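You operate a simulated robot arm through the tools that you are given. There is no shell and no other tool.

Carry out the task below with a simulated robot arm. There is one attempt and no reset: what you move stays moved.

TASK
Set the hub's castle nut, pin it with the blue clip and put the dust cap back on.
Fine: cap off first; nut down tight, then back to the white mark.

Only the result counts: the job must be done as asked and must still hold three seconds after the hand-in. Knocking over, shifting, dropping, spilling or breaking anything else fails it. Lids that push on must go on centred and level and be pressed home; caps that screw on are set level and turned clockwise until they are tight.

THE ROBOT
A 7-joint arm with a two-finger parallel gripper, fixed in place. Base frame: the origin is on the floor under the middle of its stand, x ahead of it, y to its left, z up. Units: mm, degrees, N and s.
It reaches about 1247 mm from its shoulder. Its first joint turns from -132.0 to 132.0 degrees. Payload 3.91 kg.
Tool frame: the origin (TCP) lies between the finger pads and is the grasp point; the fingertips stand 30 mm ahead of it; z points along the fingers, y is the line along which they close. The gripper opens to 110 mm. The fingers are 20 mm wide and 10 mm thick; the gripper's body (48 by 112 mm) begins 55 mm behind the TCP.
Orientation is that of the tool frame in the base frame, as a unit quaternion [x, y, z, w]. With the fingers straight down and closing along the base's y, the tool's x points along the base's -x, its y along +y and its z along -z.

THE INTERFACE
- The arm moves only by the tool arm_command. Its argument "series" is text: rows parted by semicolons, each of 7 numbers parted by spaces: the shift along the base's x, y, z in mm, then the turn, a rotation vector about the base's x, y, z in degrees, then the gripper command, from -1 (fully open) to 1 (shut), values between in proportion. In form: x y z wx wy wz grip; .... A call has 1 to 20 rows; each row shifts and turns the commanded pose from where the row before left it. Each row takes 0.2 s and may step no farther than 50 mm and 8.6 degrees from the row before; otherwise, or with a gripper value out of range, the whole call is refused. Where a pose cannot be reached the arm comes as near as it can. A force on the tool above 40 N (or 10 N above the force at the start of the call, whichever is more), or a blocked arm, ends the call early, and 0.2 s more pass. Each finger travels about 108 mm/s and halts on what it meets, pressing with about 38 N; the grip force reading is that of the motor and also rises with nothing between the fingers. The clock runs only during rows and for 0.2 s after the last one: add rows that do not move to give the fingers time. The reply holds the time, the measured pose of the TCP, the force on the tool along the base axes, the opening and the grip force, in the units named above and with some noise, with the torque about the TCP (base axes, N m) and any sound that the robot's microphone picked up, and new pictures: "show" is both (left out), scene, wrist or none.
- Cameras (640 x 400 px; columns grow to the right, rows downward): "scene" is fixed at [47.7, 650.6, 1459]; the picture's right is [-0.49, -0.87, 0.00], its down [-0.68, 0.38, -0.63] and it looks along [0.55, -0.31, -0.78] (base axes); focal length 227 px, centre (320, 200). "wrist" rides on the gripper at [72, 17, -103] in the tool frame; the picture's right is [-0.23, 0.97, 0.00], its down [-0.76, -0.18, -0.62] and it looks along [-0.61, -0.14, 0.78] (tool axes); focal length 222 px, centre (320, 200). There is no depth. A picture from a camera that has moved, and an enlarged one, comes with that camera's place and axes in the base frame and with its lens.
- enlarge(camera, box): a new picture of the part [left, top, right, bottom] of that camera's present view, enlarged. The clock stands still meanwhile.
- finish_job(): hands the job in; it is judged then, once.

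Nothing tells you positions but the pictures and the camera data. Unless the task says otherwise, let go and move clear before handing in.

The tools are called after "Request:" by a JSON object that holds its "api" and its "payload". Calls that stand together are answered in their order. arm_command: Moves the arm, as the interface text tells. Its arguments: {"type":"object","properties":{"series":{"type":"string"},"show":{"type":"string","enum":["both","scene","wrist","none"]}},"required":["series"]} The other tools are called the same way: enlarge (camera, box) takes an enlarged picture of a part of a camera's view; finish_job () hands the job in.

At the start:

```text
time_s: 0.0
position: [331.5, 407.2, 1189.3]
ee_rot: [-0.001, 1.0, 0.0, 0.001]
ft_force: [0.1, 0.2, 0.2]
ft_torque: [-0.02, 0.01, 0.02]
opening: 110.2
finger_force: 0.0
```

scene: 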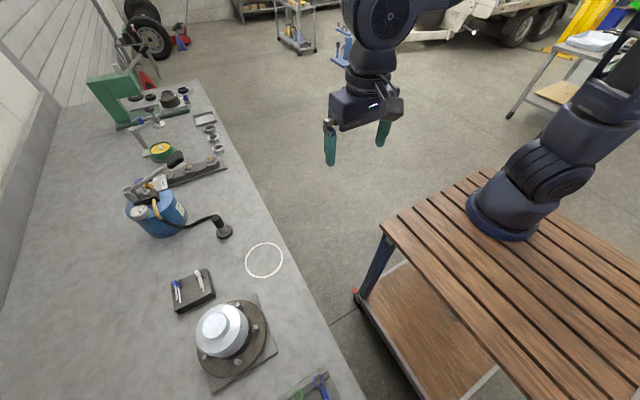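
wrist: 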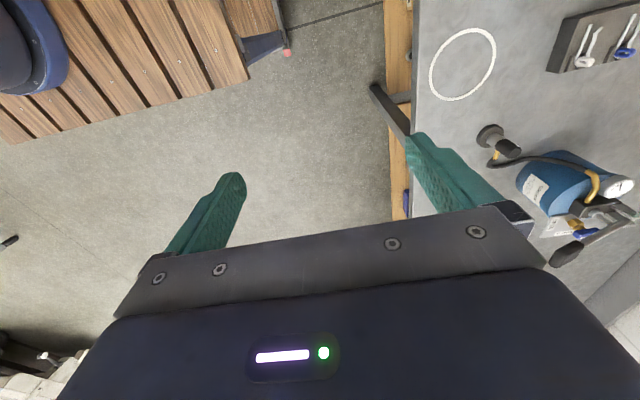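

I see a workbench with a hub on a plate (with the silver dust cap on it), a small black tray holding a blue and a white clip, a white ring drawn on the bench, and other items. I'll look closer before moving.

Request:
{"api": "enlarge", "payload": {"camera": "scene", "box": [160, 250, 320, 400]}}

Request:
{"api": "enlarge", "payload": {"camera": "scene", "box": [80, 80, 280, 250]}}

Request:
{"api": "enlarge", "payload": {"camera": "scene", "box": [160, 255, 240, 315]}}

Request:
{"api": "enlarge", "payload": {"camera": "wrist", "box": [400, 0, 640, 150]}}

```text
2.67 times, centred on (240, 325) of scene
camera zoom: at [47.7, 650.6, 1459.0], right [-0.49, -0.87, 0.0], down [-0.68, 0.38, -0.63], along [0.55, -0.31, -0.78], focal length 605 px, centre (533, -133)
```

zoom: 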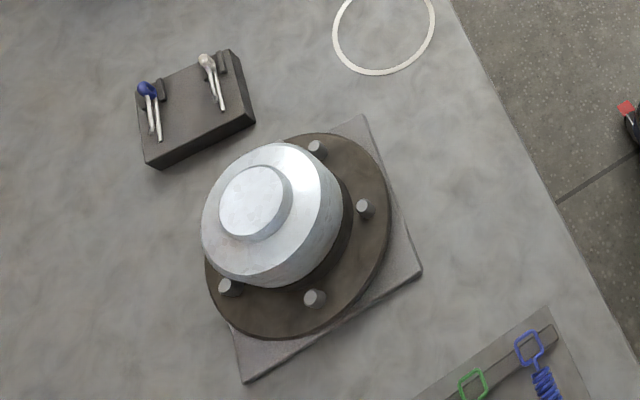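

```text
2.35 times, centred on (180, 165) of scene
camera zoom: at [47.7, 650.6, 1459.0], right [-0.49, -0.87, 0.0], down [-0.68, 0.38, -0.63], along [0.55, -0.31, -0.78], focal length 534 px, centre (649, 282)
```

zoom: 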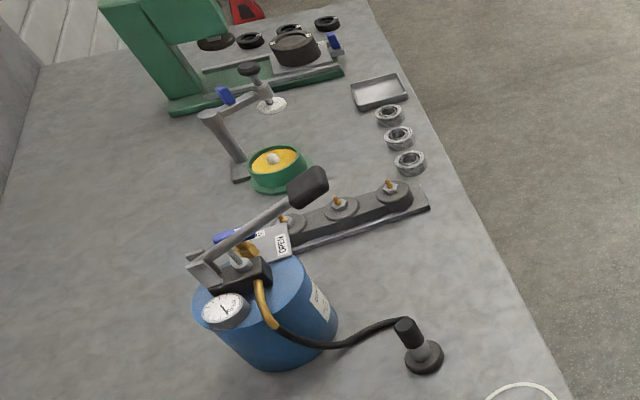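

```text
6.67 times, centred on (200, 285) of scene
camera zoom: at [47.7, 650.6, 1459.0], right [-0.49, -0.87, 0.0], down [-0.68, 0.38, -0.63], along [0.55, -0.31, -0.78], focal length 1513 px, centre (1120, -367)
```

zoom: 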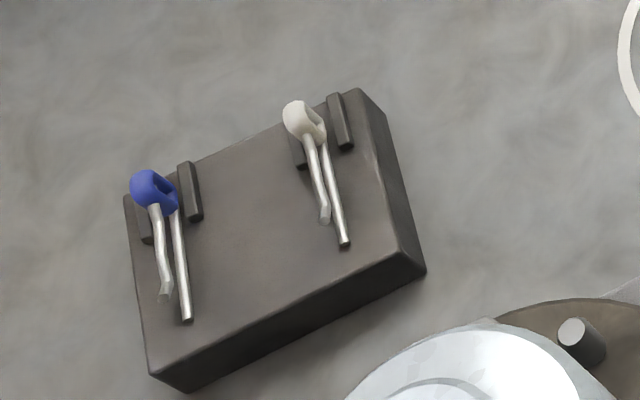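

```text
2.67 times, centred on (520, 75) of wrist
camera zoom: at [258.6, 425.8, 1292.1], right [0.23, 0.97, 0.0], down [0.76, -0.18, 0.62], along [0.61, -0.14, -0.78], focal length 592 px, centre (-213, 533)
```

zoom: 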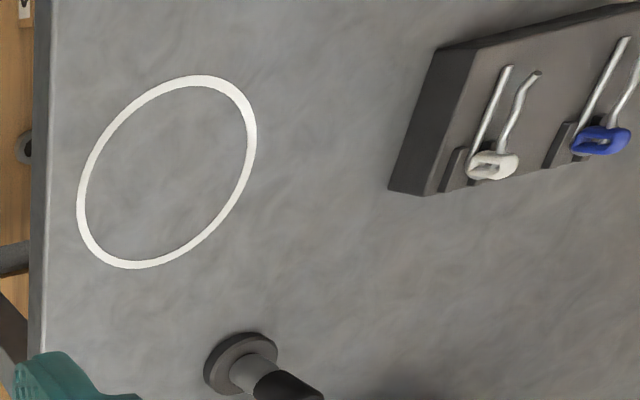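

The bench top comes out near z≈850 and the hub near (206, 778), with the dust cap on it and the clip tray just beyond. I'll move the arm up and over, so the wrist camera can view the hub.

Request:
{"api": "arm_command", "payload": {"series": "-25 41 0 0 0 0 -1; -25 41 0 0 0 0 -1; -25 41 0 0 0 0 -1; -25 41 0 0 0 0 -1; -25 41 0 0 0 0 -1; -25 41 0 0 0 0 -1; -25 41 0 0 0 0 -1; -25 41 0 0 0 0 -1; -25 41 0 0 0 0 -1"}}

```text
time_s: 2.0
position: [106.4, 777.0, 1189.5]
ee_rot: [0.0, 1.0, 0.002, 0.0]
ft_force: [0.6, 0.7, 1.6]
ft_torque: [0.01, 0.06, -0.02]
opening: 109.6
finger_force: 0.0
camera wrist: at [34.0, 794.6, 1293.2], right [0.23, 0.97, 0.0], down [0.76, -0.18, 0.62], along [0.61, -0.14, -0.78], focal length 222 px, centre (320, 200)
```

scene: 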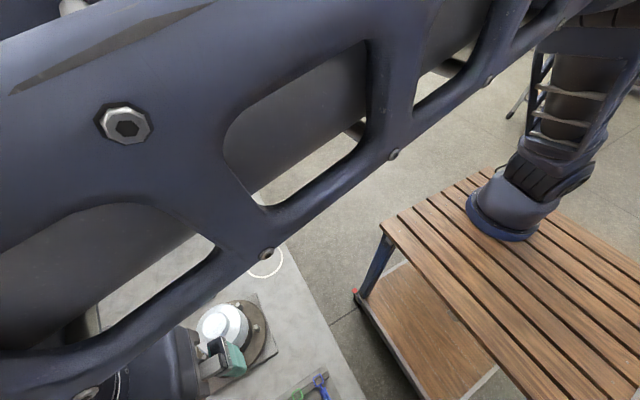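
wrist: 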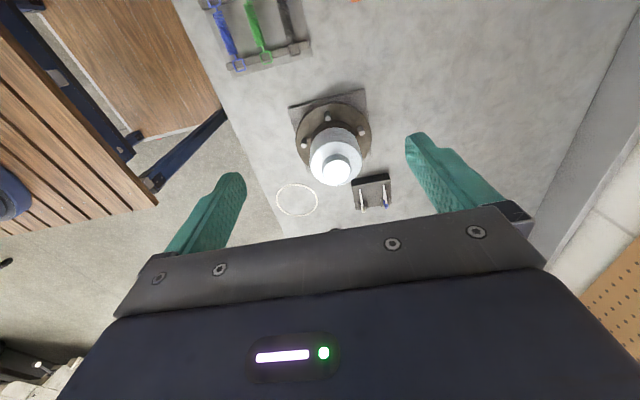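

The wrist camera sees the hub well now. I'll enlarge it to measure the cap and the clip tray.

Request:
{"api": "enlarge", "payload": {"camera": "wrist", "box": [260, 60, 420, 220]}}

Request:
{"api": "enlarge", "payload": {"camera": "wrist", "box": [290, 85, 390, 190]}}

Request:
{"api": "enlarge", "payload": {"camera": "wrist", "box": [200, 0, 320, 80]}}

```text
2.50 times, centred on (340, 140) of wrist
camera zoom: at [34.0, 794.6, 1293.2], right [0.23, 0.97, 0.0], down [0.76, -0.18, 0.62], along [0.61, -0.14, -0.78], focal length 555 px, centre (270, 350)
```

zoom: 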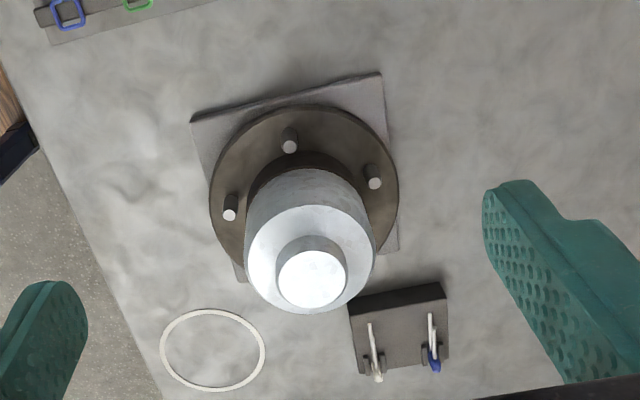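

```text
3.81 times, centred on (340, 138) of wrist
camera zoom: at [34.0, 794.6, 1293.2], right [0.23, 0.97, 0.0], down [0.76, -0.18, 0.62], along [0.61, -0.14, -0.78], focal length 846 px, centre (244, 438)
```

zoom: 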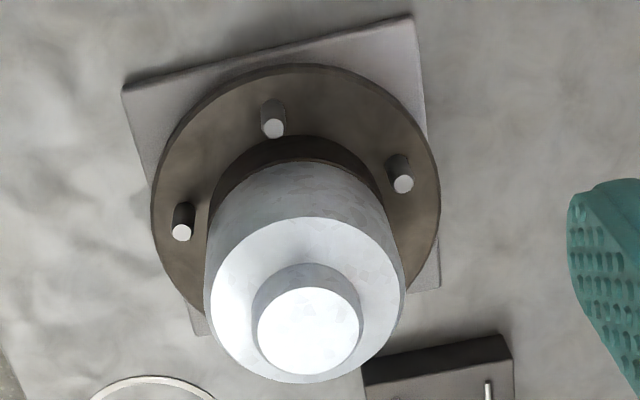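

```text
5.00 times, centred on (260, 40) of wrist
camera zoom: at [34.0, 794.6, 1293.2], right [0.23, 0.97, 0.0], down [0.76, -0.18, 0.62], along [0.61, -0.14, -0.78], focal length 1111 px, centre (620, 1000)
```

zoom: 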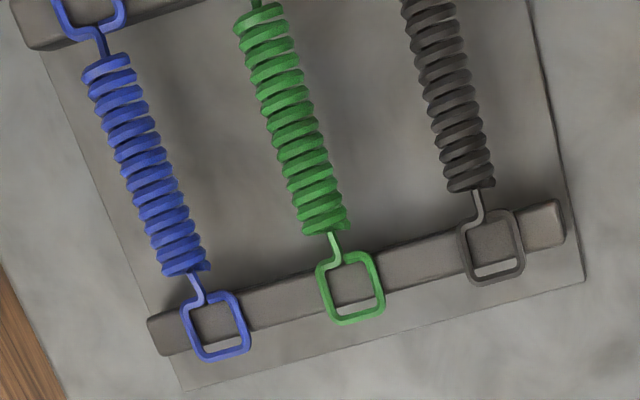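

The cap top sits near (216, 779), z≈990, with a knob about 42 mm wide on a body about 84 mm wide. I'll move above it, staying clear, and refine.

Request:
{"api": "arm_command", "payload": {"series": "27 0.5 -27 0 0 0 -1; 27 0.5 -27 0 0 0 -1; 27 0.5 -27 0 0 0 -1; 27 0.5 -27 0 0 0 -1; 0 0 0 0 0 0 -1"}}

```text
time_s: 3.2
position: [214.9, 778.6, 1080.3]
ee_rot: [-0.001, 1.0, -0.001, -0.001]
ft_force: [-0.2, -0.5, -0.6]
ft_torque: [0.01, 0.0, -0.02]
opening: 109.7
finger_force: 0.0
camera wrist: at [141.7, 798.0, 1184.0], right [0.23, 0.97, 0.0], down [0.76, -0.18, 0.62], along [0.61, -0.14, -0.78], focal length 222 px, centre (320, 200)
```

scene: 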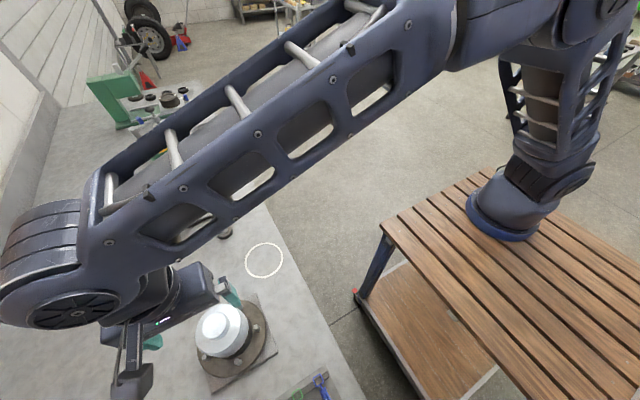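
wrist: 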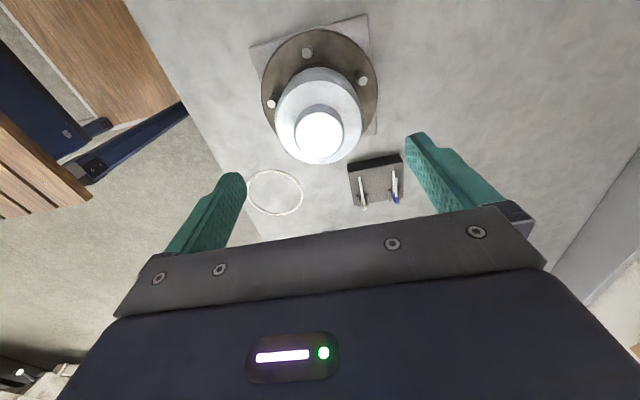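

Request:
{"api": "enlarge", "payload": {"camera": "wrist", "box": [240, 20, 400, 180]}}

Request:
{"api": "enlarge", "payload": {"camera": "scene", "box": [100, 260, 280, 400]}}

Request:
{"api": "enlarge", "payload": {"camera": "wrist", "box": [340, 140, 420, 220]}}

```text
2.50 times, centred on (320, 100) of wrist
camera zoom: at [141.7, 798.0, 1184.0], right [0.23, 0.97, 0.0], down [0.76, -0.18, 0.62], along [0.61, -0.14, -0.78], focal length 555 px, centre (320, 450)
```

zoom: 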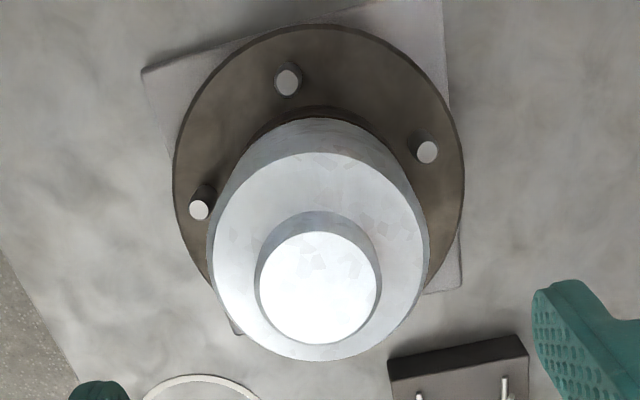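

```text
2.86 times, centred on (190, 330) of scene
camera zoom: at [47.7, 650.6, 1459.0], right [-0.49, -0.87, 0.0], down [-0.68, 0.38, -0.63], along [0.55, -0.31, -0.78], focal length 648 px, centre (691, -171)
```

zoom: 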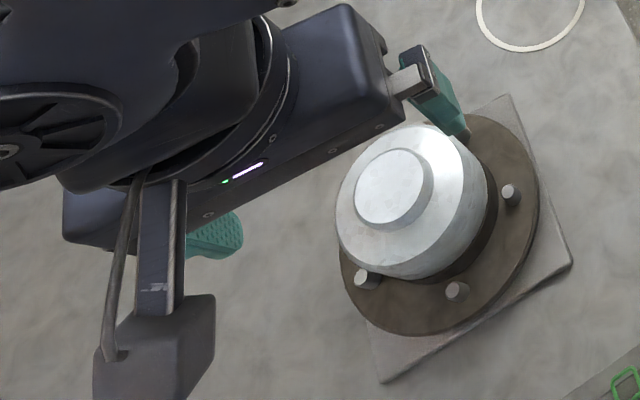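

```text
5.00 times, centred on (380, 180) of wrist
camera zoom: at [141.7, 798.0, 1184.0], right [0.23, 0.97, 0.0], down [0.76, -0.18, 0.62], along [0.61, -0.14, -0.78], focal length 1111 px, centre (20, 300)
```

zoom: 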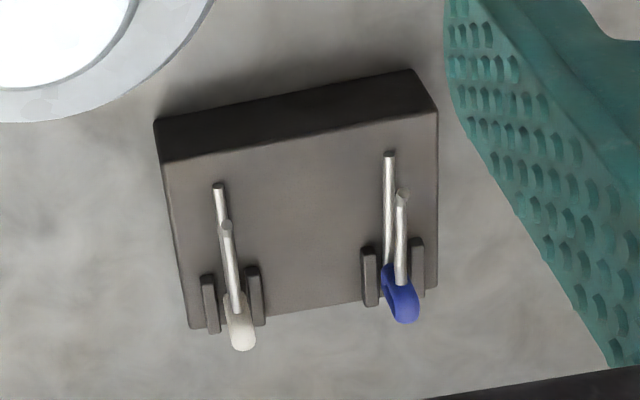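

The knob looks about 42 mm wide and 28 mm tall, centred near (216, 778). I'll lower until the fingertips are just above the knob top and check alignment.

Request:
{"api": "arm_command", "payload": {"series": "0 0 -20 0 0 0 -0.5; 0 0 -20 0 0 0 -0.4; 0 0 0 0 0 0 -0.3; 0 0 0 0 0 0 -0.3"}}

Request:
{"api": "enlarge", "payload": {"camera": "wrist", "box": [220, 60, 420, 220]}}

Request:
{"api": "enlarge", "payload": {"camera": "scene", "box": [160, 270, 280, 390]}}

```text
time_s: 4.2
position: [213.7, 779.4, 1040.5]
ee_rot: [0.0, 1.0, 0.0, 0.0]
ft_force: [-0.5, -0.2, -0.2]
ft_torque: [0.02, 0.0, 0.01]
opening: 71.7
finger_force: 0.0
camera wrist: at [141.1, 797.0, 1144.6], right [0.23, 0.97, 0.0], down [0.76, -0.18, 0.62], along [0.61, -0.14, -0.78], focal length 222 px, centre (320, 200)
```

scene: 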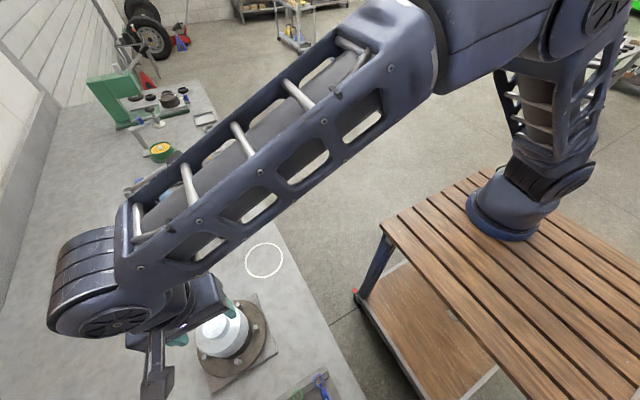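
wrist: 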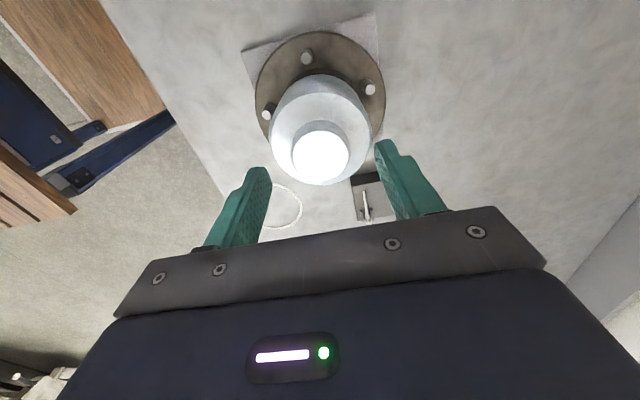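

```text
2.50 times, centred on (320, 140) of wrist
camera zoom: at [141.1, 797.0, 1144.6], right [0.23, 0.97, 0.0], down [0.76, -0.18, 0.62], along [0.61, -0.14, -0.78], focal length 555 px, centre (320, 350)
```

zoom: 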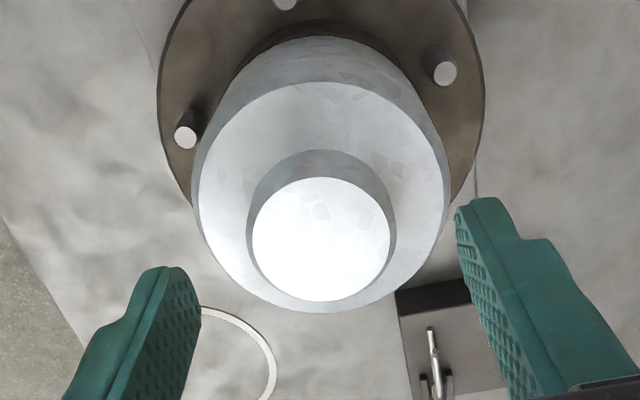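

```text
3.33 times, centred on (220, 330) of scene
camera zoom: at [47.7, 650.6, 1459.0], right [-0.49, -0.87, 0.0], down [-0.68, 0.38, -0.63], along [0.55, -0.31, -0.78], focal length 757 px, centre (653, -233)
```

zoom: 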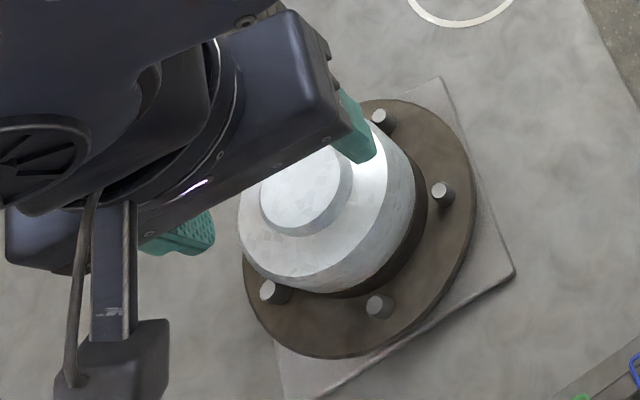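

The knob top comes out at about (217, 778, 985), with the shoulder near z≈961. I'll lower the fingers around the knob.

Request:
{"api": "arm_command", "payload": {"series": "1.5 -0.5 -15 0 0 0 -0.3; 1 0 -15 0 0 0 -0.3; 0 0 -11 0 0 0 -0.3; 0 0 0 0 0 0 -0.3"}}

Request:
{"api": "enlarge", "payload": {"camera": "wrist", "box": [220, 80, 420, 240]}}

Request:
{"api": "enlarge", "payload": {"camera": "scene", "box": [160, 280, 280, 380]}}

```text
time_s: 5.2
position: [217.0, 777.3, 999.4]
ee_rot: [0.0, 1.0, 0.0, 0.0]
ft_force: [-0.2, 0.0, 0.1]
ft_torque: [0.01, -0.02, -0.01]
opening: 71.6
finger_force: 0.1
camera wrist: at [144.0, 796.3, 1103.2], right [0.23, 0.97, 0.0], down [0.76, -0.18, 0.62], along [0.61, -0.14, -0.78], focal length 222 px, centre (320, 200)
```

scene: 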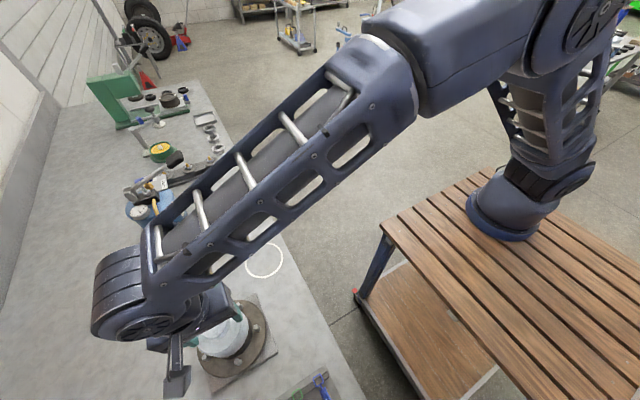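
wrist: 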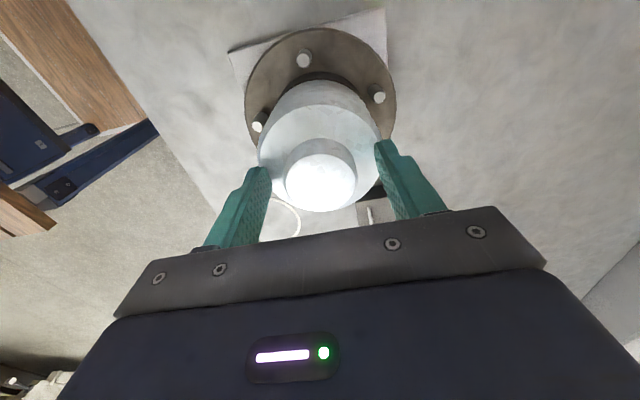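

```text
2.50 times, centred on (320, 160) of wrist
camera zoom: at [144.0, 796.3, 1103.2], right [0.23, 0.97, 0.0], down [0.76, -0.18, 0.62], along [0.61, -0.14, -0.78], focal length 555 px, centre (320, 300)
```

zoom: 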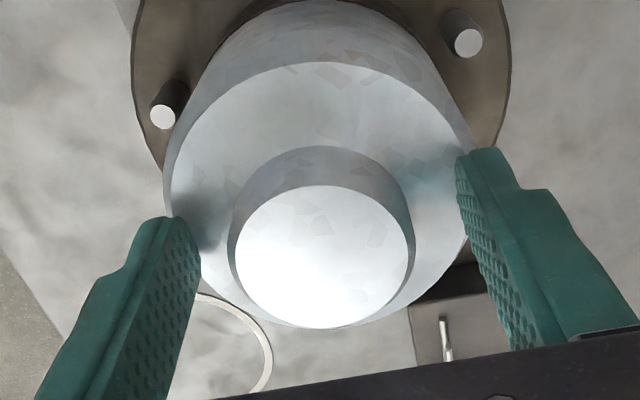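

```text
4.00 times, centred on (220, 330) of scene
camera zoom: at [47.7, 650.6, 1459.0], right [-0.49, -0.87, 0.0], down [-0.68, 0.38, -0.63], along [0.55, -0.31, -0.78], focal length 908 px, centre (720, -320)
```

zoom: 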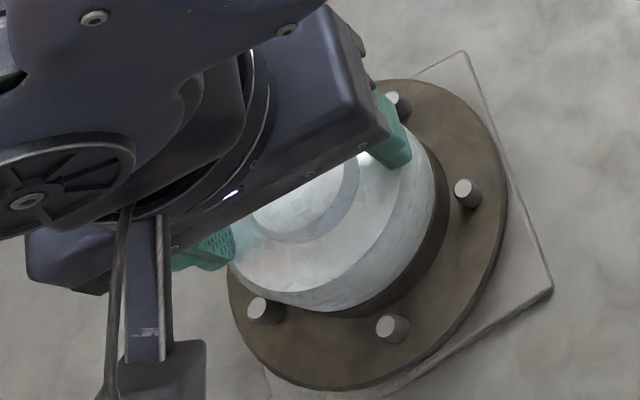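

The fingers now straddle the knob. I'll nudge slightly in x, go down a few mm and close on the knob.

Request:
{"api": "arm_command", "payload": {"series": "1 0 -3 0 0 0 -0.3; 0 0 0 0 0 0 0; 0 0 0 0 0 0 0.3; 0 0 0 0 0 0 1; 0 0 0 0 0 0 1"}}

Request:
{"api": "enlarge", "payload": {"camera": "wrist", "box": [220, 80, 420, 240]}}

```text
time_s: 6.2
position: [216.7, 778.5, 1003.1]
ee_rot: [0.0, 1.0, 0.004, 0.0]
ft_force: [-0.1, -21.8, 37.7]
ft_torque: [-1.52, -0.03, -0.11]
opening: 45.4
finger_force: 38.2
stopped in row 4: the force on the tool passed its limit at 46 N (the readings are from after the stop); the commanded pose is now the measured one
camera wrist: at [144.8, 795.3, 1107.2], right [0.23, 0.97, 0.01], down [0.76, -0.18, 0.62], along [0.61, -0.14, -0.78], focal length 222 px, centre (320, 200)
```

scene: 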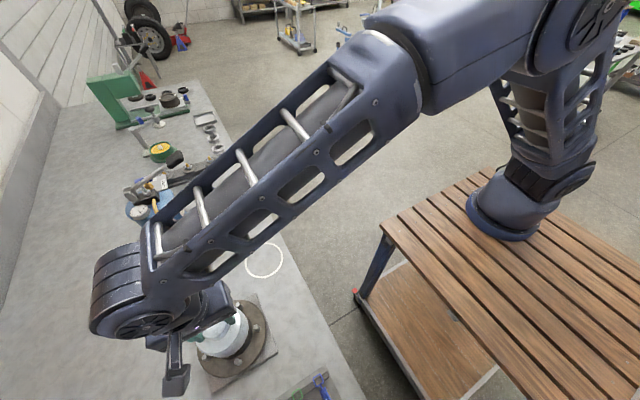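
wrist: 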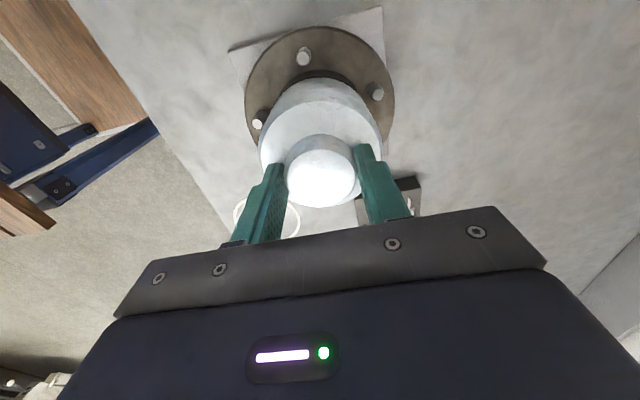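

```text
2.50 times, centred on (320, 160) of wrist
camera zoom: at [144.8, 795.3, 1107.2], right [0.23, 0.97, 0.01], down [0.76, -0.18, 0.62], along [0.61, -0.14, -0.78], focal length 555 px, centre (320, 300)
```

zoom: 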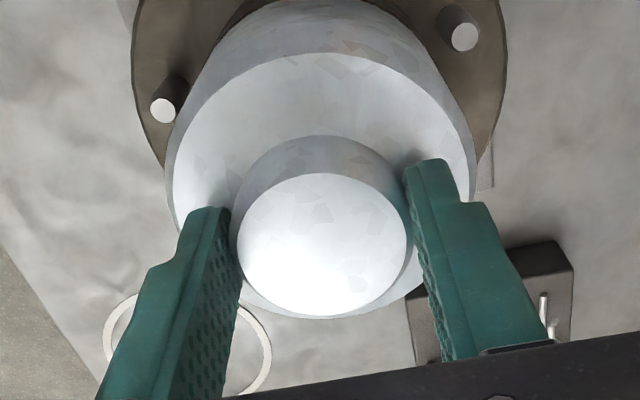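

The −y fingertip met the cap's shoulder while closing, so I'm a few mm low and slightly off-centre. I'll open a little, rise a few mm, shift toward −y and re-grip.

Request:
{"api": "arm_command", "payload": {"series": "0 0 0 0 0 0 0; 0 -0.5 3 0 0 0 -0.1; 0 0 0 0 0 0 -0.1", "show": "none"}}

```text
time_s: 7.0
position: [217.9, 778.6, 1003.0]
ee_rot: [-0.001, 1.0, 0.002, 0.0]
ft_force: [1.8, 20.0, 32.9]
ft_torque: [-0.15, -0.03, -0.03]
opening: 51.0
finger_force: 0.0
```

There's still an upward and sideways force and the fingers have not opened all the way. I'll take a look before moving again.

Request:
{"api": "arm_command", "payload": {"series": "0 0 0 0 0 0 -0.1; 0 0 0 0 0 0 -0.1"}}

Request:
{"api": "enlarge", "payload": {"camera": "wrist", "box": [220, 80, 420, 240]}}

Request:
{"api": "enlarge", "payload": {"camera": "scene", "box": [160, 280, 280, 380]}}

```text
time_s: 7.6
position: [216.3, 778.8, 1002.7]
ee_rot: [0.0, 1.0, 0.002, 0.0]
ft_force: [1.7, 19.5, 35.4]
ft_torque: [0.04, -0.08, -0.07]
opening: 51.8
finger_force: 0.1
camera wrist: at [144.7, 796.0, 1106.5], right [0.23, 0.97, 0.0], down [0.76, -0.18, 0.62], along [0.61, -0.14, -0.78], focal length 222 px, centre (320, 200)
```

scene: 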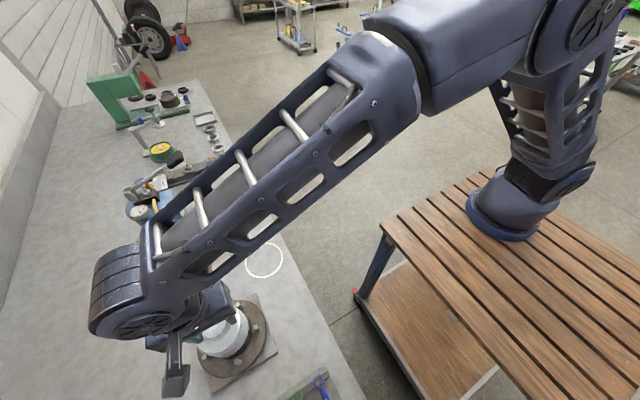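
wrist: 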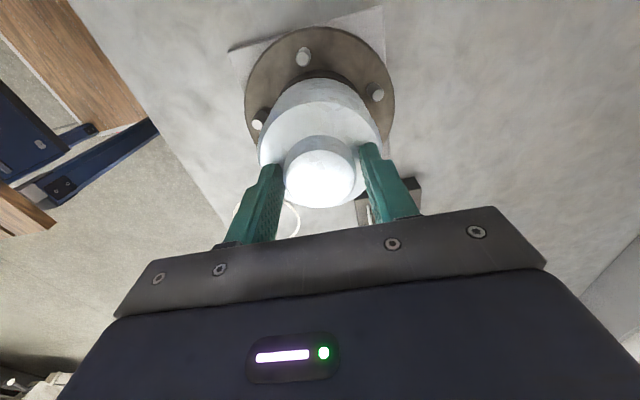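

```text
2.50 times, centred on (320, 160) of wrist
camera zoom: at [144.7, 796.0, 1106.5], right [0.23, 0.97, 0.0], down [0.76, -0.18, 0.62], along [0.61, -0.14, -0.78], focal length 555 px, centre (320, 300)
```

zoom: 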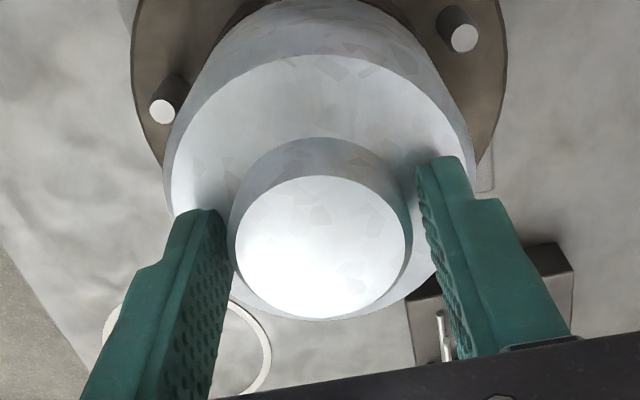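

```text
4.00 times, centred on (220, 330) of scene
camera zoom: at [47.7, 650.6, 1459.0], right [-0.49, -0.87, 0.0], down [-0.68, 0.38, -0.63], along [0.55, -0.31, -0.78], focal length 908 px, centre (720, -320)
```

zoom: 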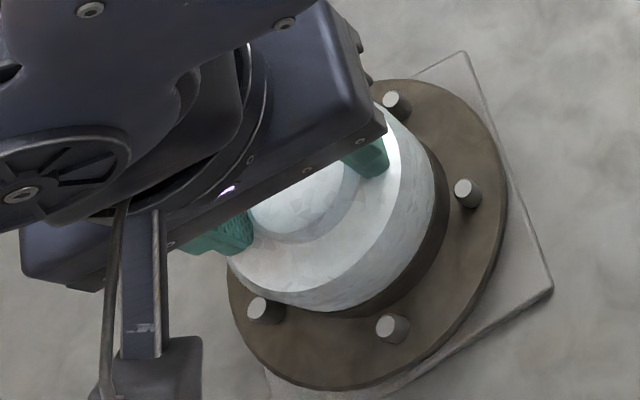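

The fingers still drag on the cap. I'll open them wider without moving, to relieve the load, and read the forces.

Request:
{"api": "arm_command", "payload": {"series": "0 0 0 0 0 0 -0.3; 0 0 0 0 0 0 -0.3; 0 0 0 0 0 0 -0.3", "show": "wrist"}}

```text
time_s: 8.4
position: [216.4, 778.5, 1001.2]
ee_rot: [0.0, 1.0, 0.0, 0.0]
ft_force: [0.1, -0.8, 0.7]
ft_torque: [-0.03, 0.03, 0.03]
opening: 71.7
finger_force: 0.1
camera wrist: at [145.0, 795.9, 1104.5], right [0.23, 0.97, 0.0], down [0.76, -0.18, 0.62], along [0.61, -0.14, -0.78], focal length 222 px, centre (320, 200)
```

wrist: 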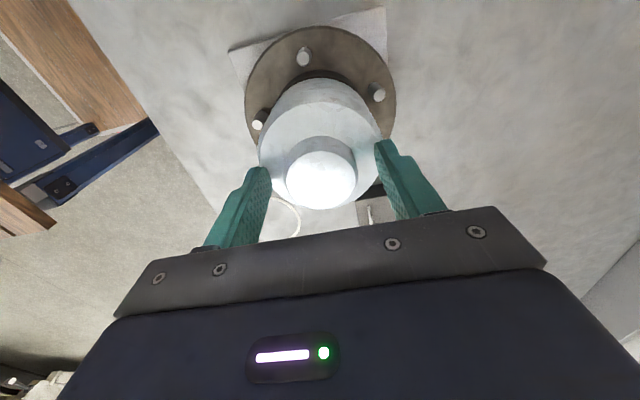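

Free again with zero force. The shoulder rises toward the knob, so I'll rise 6 mm, shift 1 mm toward −y and close gently in steps.

Request:
{"api": "arm_command", "payload": {"series": "0.5 -1 6 0 0 0 -0.1; 0 0 0 0 0 0 0.05; 0 0 0 0 0 0 0.12; 0 0 0 0 0 0 0.16; 0 0 0 0 0 0 0.2; 0 0 0 0 0 0 0.2", "show": "wrist"}}

Request:
{"api": "enlarge", "payload": {"camera": "wrist", "box": [220, 80, 420, 240]}}

```text
time_s: 9.8
position: [217.5, 777.3, 1008.4]
ee_rot: [-0.001, 1.0, 0.002, 0.0]
ft_force: [0.4, -0.2, -0.2]
ft_torque: [0.02, 0.01, 0.0]
opening: 45.6
finger_force: 37.6
heard: snap
camera wrist: at [145.5, 795.1, 1111.6], right [0.23, 0.97, 0.0], down [0.76, -0.18, 0.62], along [0.61, -0.14, -0.78], focal length 222 px, centre (320, 200)
```

wrist: 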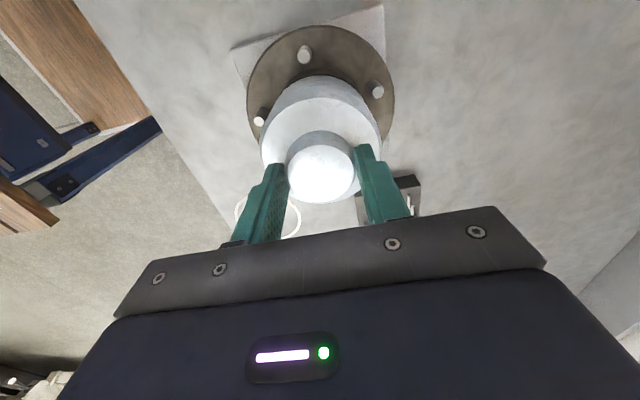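

```text
2.50 times, centred on (320, 160) of wrist
camera zoom: at [145.5, 795.1, 1111.6], right [0.23, 0.97, 0.0], down [0.76, -0.18, 0.62], along [0.61, -0.14, -0.78], focal length 555 px, centre (320, 300)
```

zoom: 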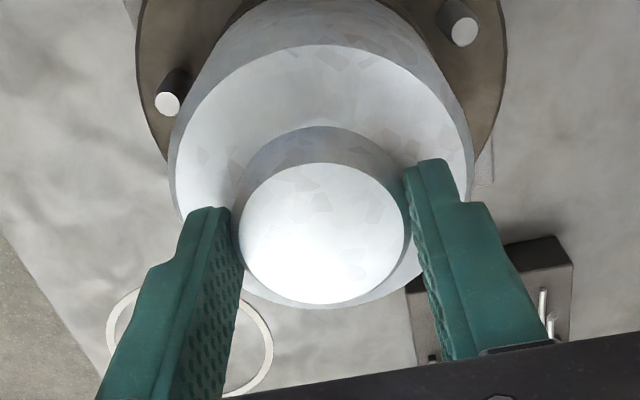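

A snap was heard with the knob now gripped and no residual force; the cap may have popped loose. I'll squeeze fully and lift straight up slowly.

Request:
{"api": "arm_command", "payload": {"series": "0 0 0 0 0 0 1; 0 0 0 0 0 0 1; 0 0 3 0 0 0 1; 0 0 3 0 0 0 1; 0 0 5 0 0 0 1; 0 0 5 0 0 0 1"}}

Request:
{"api": "enlarge", "payload": {"camera": "wrist", "box": [220, 60, 420, 220]}}

Request:
{"api": "enlarge", "payload": {"camera": "scene", "box": [160, 280, 280, 380]}}

```text
time_s: 11.2
position: [217.1, 777.3, 1023.5]
ee_rot: [-0.001, 1.0, 0.001, 0.0]
ft_force: [0.2, -0.4, -0.1]
ft_torque: [0.02, -0.01, -0.04]
opening: 45.5
finger_force: 38.6
camera wrist: at [145.1, 795.2, 1127.9], right [0.23, 0.97, 0.0], down [0.76, -0.18, 0.62], along [0.61, -0.14, -0.78], focal length 222 px, centre (320, 200)
```

scene: 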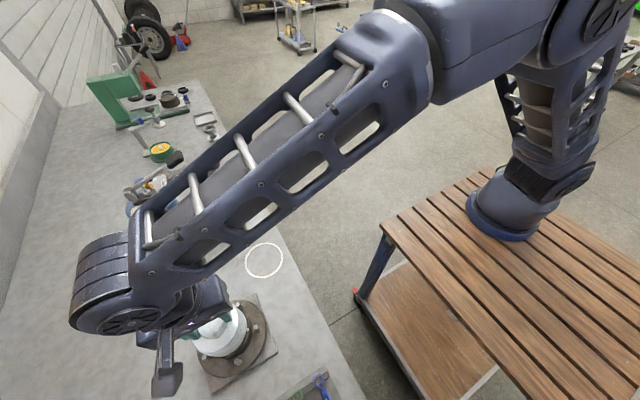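
wrist: 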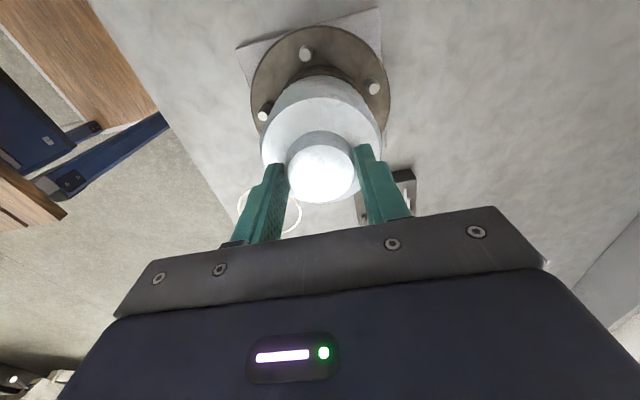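

```text
2.50 times, centred on (320, 140) of wrist
camera zoom: at [145.1, 795.2, 1127.9], right [0.23, 0.97, 0.0], down [0.76, -0.18, 0.62], along [0.61, -0.14, -0.78], focal length 555 px, centre (320, 350)
```

zoom: 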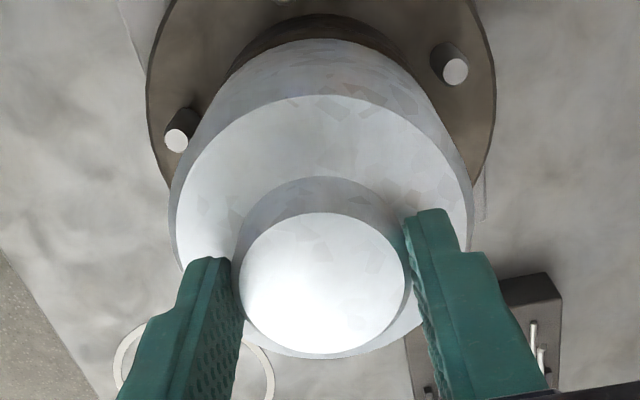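

```text
4.00 times, centred on (220, 330) of scene
camera zoom: at [47.7, 650.6, 1459.0], right [-0.49, -0.87, 0.0], down [-0.68, 0.38, -0.63], along [0.55, -0.31, -0.78], focal length 908 px, centre (720, -320)
```

zoom: 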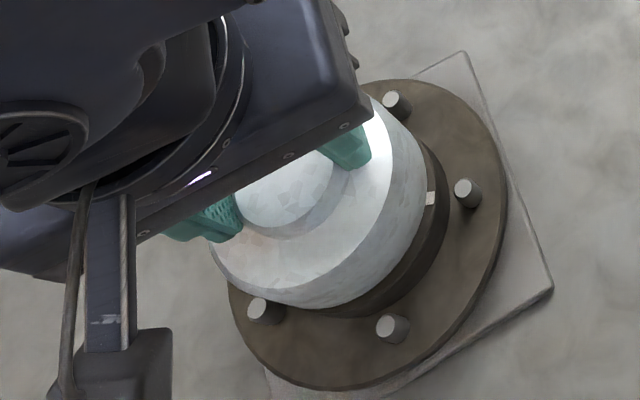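

The cap is coming off and a white mark shows on the hub collar. I'll lift it well clear and look underneath.

Request:
{"api": "arm_command", "payload": {"series": "0 0 15 0 0 0 1; 0 0 20 0 0 0 1; 0 0 25 0 0 0 1; 0 0 25 0 0 0 1; 0 0 25 0 0 0 1; 0 0 0 0 0 0 1"}}

Request:
{"api": "enlarge", "payload": {"camera": "wrist", "box": [220, 40, 420, 220]}}

Request:
{"api": "enlarge", "payload": {"camera": "scene", "box": [160, 280, 280, 380]}}

```text
time_s: 12.6
position: [218.1, 776.8, 1133.1]
ee_rot: [-0.001, 1.0, 0.002, 0.001]
ft_force: [0.8, 0.0, -1.2]
ft_torque: [0.0, -0.02, -0.01]
opening: 45.7
finger_force: 37.8
camera wrist: at [144.7, 794.7, 1238.1], right [0.23, 0.97, 0.0], down [0.76, -0.18, 0.62], along [0.61, -0.14, -0.78], focal length 222 px, centre (320, 200)
```

scene: 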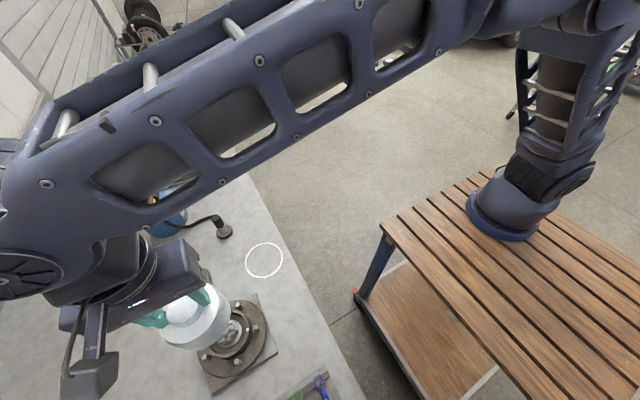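
wrist: 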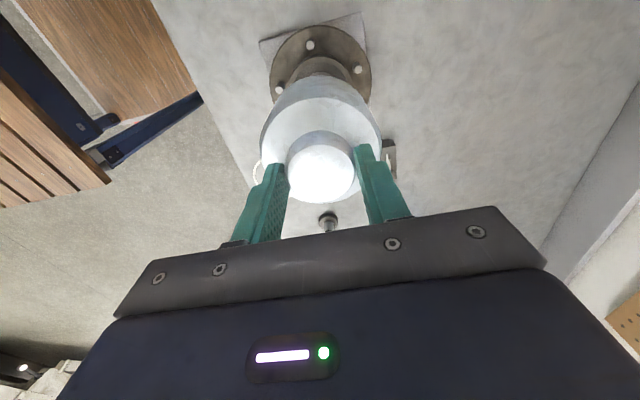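

```text
2.22 times, centred on (320, 130) of wrist
camera zoom: at [144.7, 794.7, 1238.1], right [0.23, 0.97, 0.0], down [0.76, -0.18, 0.62], along [0.61, -0.14, -0.78], focal length 494 px, centre (320, 356)
```

zoom: 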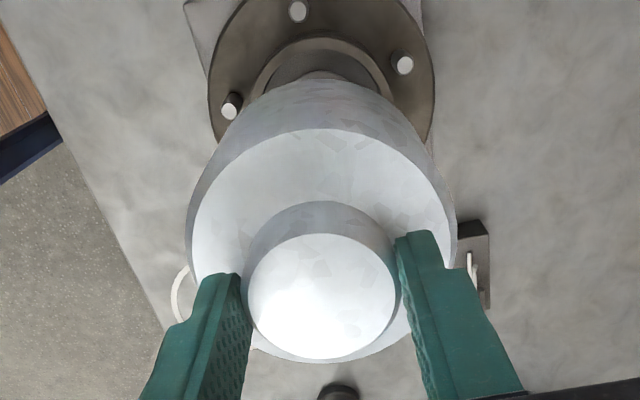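

```text
4.00 times, centred on (220, 330) of scene
camera zoom: at [47.7, 650.6, 1459.0], right [-0.49, -0.87, 0.0], down [-0.68, 0.38, -0.63], along [0.55, -0.31, -0.78], focal length 908 px, centre (720, -320)
```

zoom: 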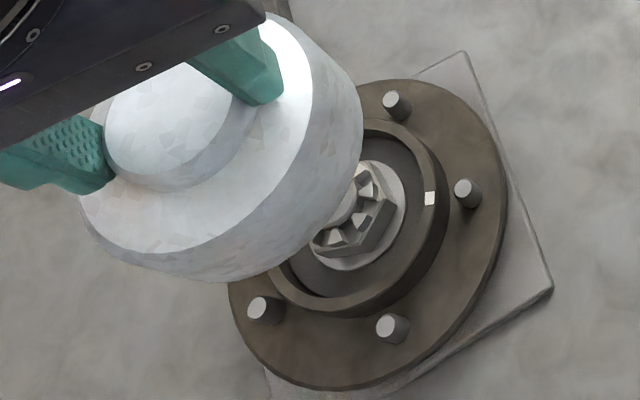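

The castle nut and white mark are visible now. I'll carry the cap over to the ring drawn on the bench, about (366, 653), to park it there.

Request:
{"api": "arm_command", "payload": {"series": "29.6 -24.8 0 0 0 0 1; 29.6 -24.8 0 0 0 0 1; 29.6 -24.8 0 0 0 0 1; 29.6 -24.8 0 0 0 0 1; 29.6 -24.8 0 0 0 0 1; 0 0 -30 0 0 0 1; 0 0 -30 0 0 0 1; 0 0 -30 0 0 0 1; 0 0 0 0 0 0 1"}}

Request:
{"api": "enlarge", "payload": {"camera": "wrist", "box": [220, 40, 420, 220]}}

Request:
{"api": "enlarge", "payload": {"camera": "scene", "box": [160, 200, 320, 390]}}

```text
time_s: 14.6
position: [366.4, 653.0, 1042.5]
ee_rot: [0.0, 1.0, 0.001, 0.0]
ft_force: [0.3, -0.7, -0.5]
ft_torque: [0.03, 0.0, 0.03]
opening: 45.4
finger_force: 38.1
camera wrist: at [293.4, 670.1, 1146.3], right [0.23, 0.97, 0.0], down [0.76, -0.18, 0.62], along [0.61, -0.14, -0.78], focal length 222 px, centre (320, 200)
```

scene: 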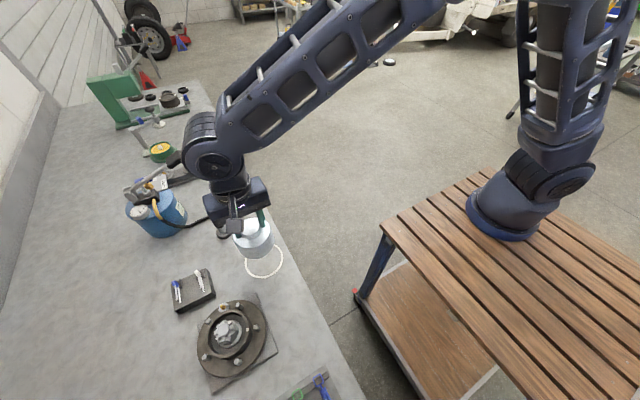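
wrist: 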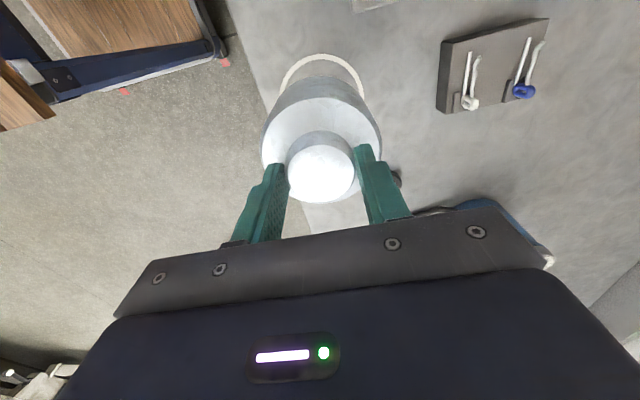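

```text
2.22 times, centred on (320, 130) of wrist
camera zoom: at [293.4, 670.1, 1146.3], right [0.23, 0.97, 0.0], down [0.76, -0.18, 0.62], along [0.61, -0.14, -0.78], focal length 494 px, centre (320, 356)
```

zoom: 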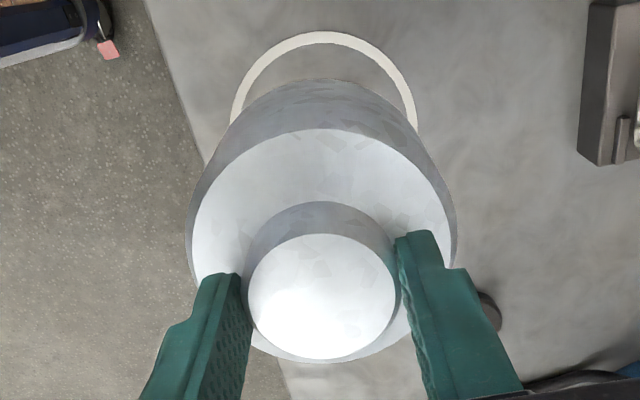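

```text
2.11 times, centred on (240, 295) of scene
camera zoom: at [47.7, 650.6, 1459.0], right [-0.49, -0.87, 0.0], down [-0.68, 0.38, -0.63], along [0.55, -0.31, -0.78], focal length 478 px, centre (488, 0)
```

zoom: 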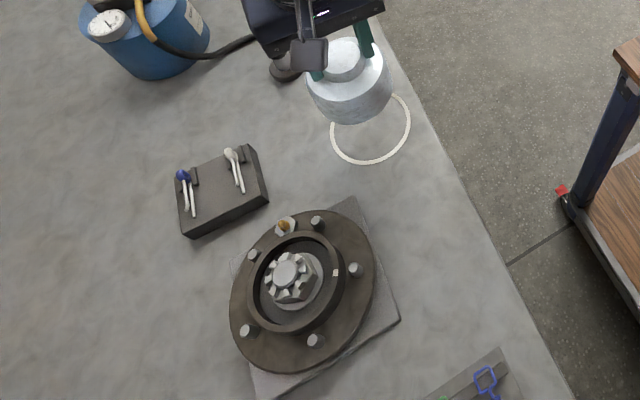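

The hub is unobstructed in the scene view now, so I'll enlarge the nut and mark while I can.

Request:
{"api": "enlarge", "payload": {"camera": "scene", "box": [205, 300, 265, 365]}}

Request:
{"api": "enlarge", "payload": {"camera": "scene", "box": [215, 315, 247, 350]}}

Request:
{"api": "enlarge", "payload": {"camera": "scene", "box": [165, 265, 225, 320]}}

```text
6.15 times, centred on (235, 332) of scene
camera zoom: at [47.7, 650.6, 1459.0], right [-0.49, -0.87, 0.0], down [-0.68, 0.38, -0.63], along [0.55, -0.31, -0.78], focal length 1397 px, centre (843, -615)
```

zoom: 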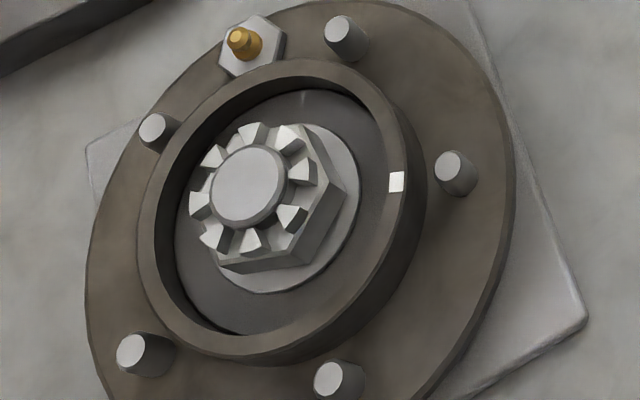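

```text
11.43 times, centred on (231, 332) of scene
camera zoom: at [47.7, 650.6, 1459.0], right [-0.49, -0.87, 0.0], down [-0.68, 0.38, -0.63], along [0.55, -0.31, -0.78], focal length 2594 px, centre (1337, -1314)
```

zoom: 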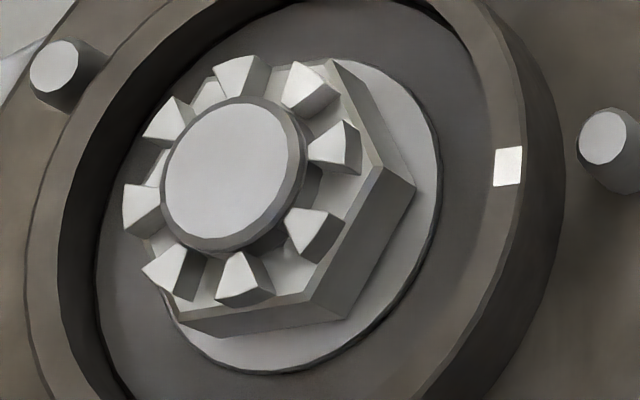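

```text
7.27 times, centred on (195, 292) of scene
camera zoom: at [47.7, 650.6, 1459.0], right [-0.49, -0.87, 0.0], down [-0.68, 0.38, -0.63], along [0.55, -0.31, -0.78], focal length 1651 px, centre (1229, -473)
```

zoom: 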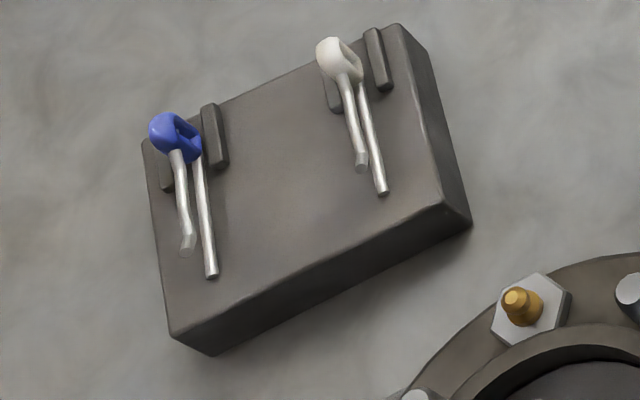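

Ring centre checks out near (368, 655). I'll lower the cap in steps toward the bench, slowing near contact.

Request:
{"api": "arm_command", "payload": {"series": "1.5 1 -25 0 0 0 1; 0 0 -25 0 0 0 1; 0 0 -20 0 0 0 1; 0 0 -5 0 0 0 1; 0 0 0 0 0 0 1"}}

Request:
{"api": "enlarge", "payload": {"camera": "scene", "box": [210, 190, 310, 290]}}

Request:
{"api": "enlarge", "payload": {"camera": "wrist", "box": [220, 40, 420, 220]}}

```text
time_s: 15.8
position: [367.1, 655.4, 967.8]
ee_rot: [0.0, 1.0, 0.002, -0.001]
ft_force: [0.3, 0.5, -0.9]
ft_torque: [0.02, 0.02, -0.01]
opening: 45.4
finger_force: 38.6
camera wrist: at [295.0, 671.8, 1072.4], right [0.23, 0.97, 0.0], down [0.76, -0.18, 0.62], along [0.61, -0.14, -0.78], focal length 222 px, centre (320, 200)
```

scene: 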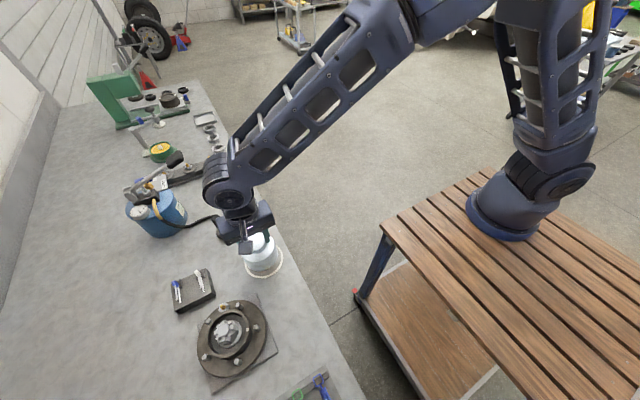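
wrist: 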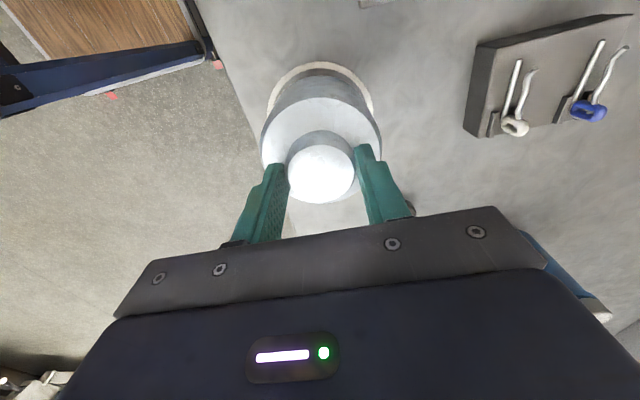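

```text
4.00 times, centred on (260, 240) of scene
camera zoom: at [47.7, 650.6, 1459.0], right [-0.49, -0.87, 0.0], down [-0.68, 0.38, -0.63], along [0.55, -0.31, -0.78], focal length 908 px, centre (560, 40)
```

zoom: 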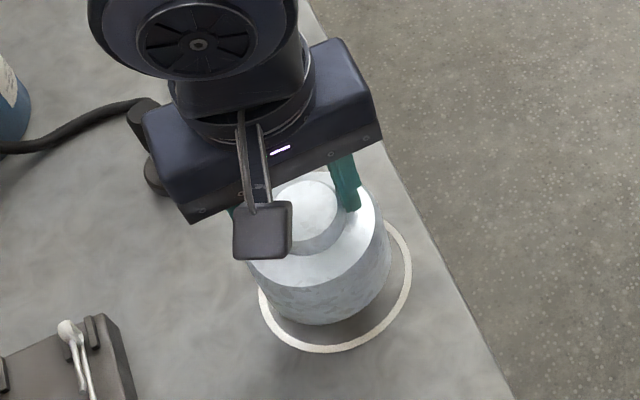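

```text
2.22 times, centred on (320, 130) of wrist
camera zoom: at [295.0, 671.8, 1072.4], right [0.23, 0.97, 0.0], down [0.76, -0.18, 0.62], along [0.61, -0.14, -0.78], focal length 494 px, centre (320, 356)
```

zoom: 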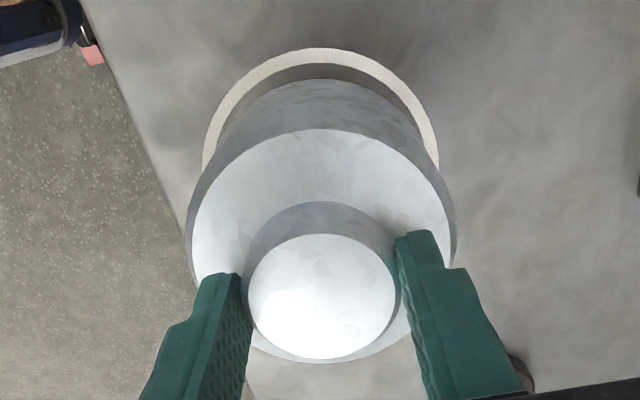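

The cap is nearly centred over the ring, still a couple of cm up. I'll continue down slowly, watching for contact.

Request:
{"api": "arm_command", "payload": {"series": "0 0 -5 0 0 0 1; 0 0 -4 0 0 0 1; 0 0 -3 0 0 0 1; 0 0 -2 0 0 0 1; 0 0 -2 0 0 0 1; 0 0 -1.5 0 0 0 1; 0 0 -1.5 0 0 0 1; 0 0 -1 0 0 0 1; 0 0 -1 0 0 0 1"}}

Request:
{"api": "enlarge", "payload": {"camera": "scene", "box": [210, 190, 310, 290]}}

```text
time_s: 17.8
position: [367.7, 654.3, 946.9]
ee_rot: [-0.001, 1.0, 0.001, -0.001]
ft_force: [-0.3, 1.1, -1.2]
ft_torque: [-0.02, 0.03, 0.0]
opening: 45.8
finger_force: 38.1
camera wrist: at [295.0, 672.0, 1051.7], right [0.23, 0.97, 0.0], down [0.76, -0.18, 0.62], along [0.61, -0.14, -0.78], focal length 222 px, centre (320, 200)
```

scene: 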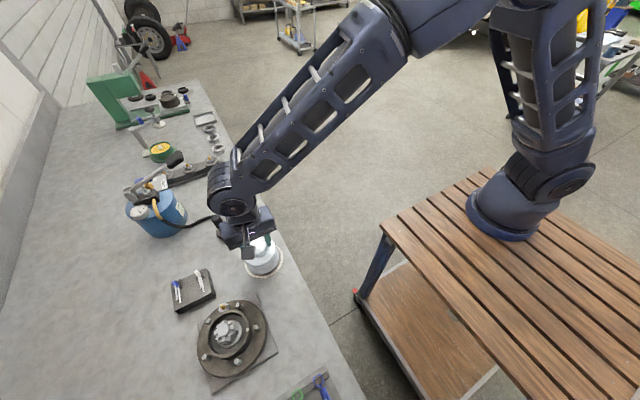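
wrist: 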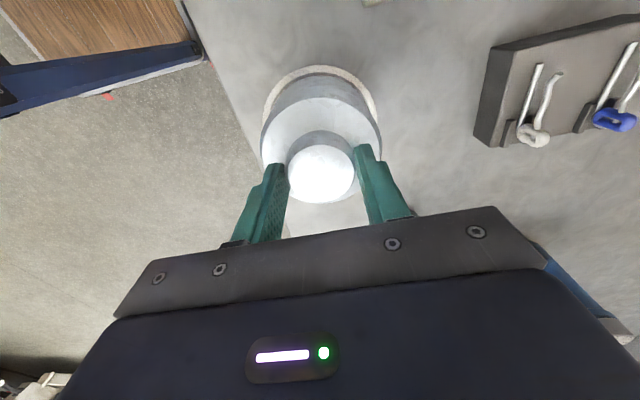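

```text
4.00 times, centred on (260, 240) of scene
camera zoom: at [47.7, 650.6, 1459.0], right [-0.49, -0.87, 0.0], down [-0.68, 0.38, -0.63], along [0.55, -0.31, -0.78], focal length 908 px, centre (560, 40)
```

zoom: 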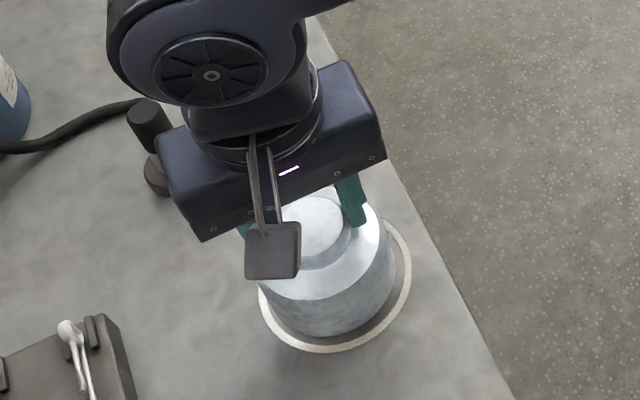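

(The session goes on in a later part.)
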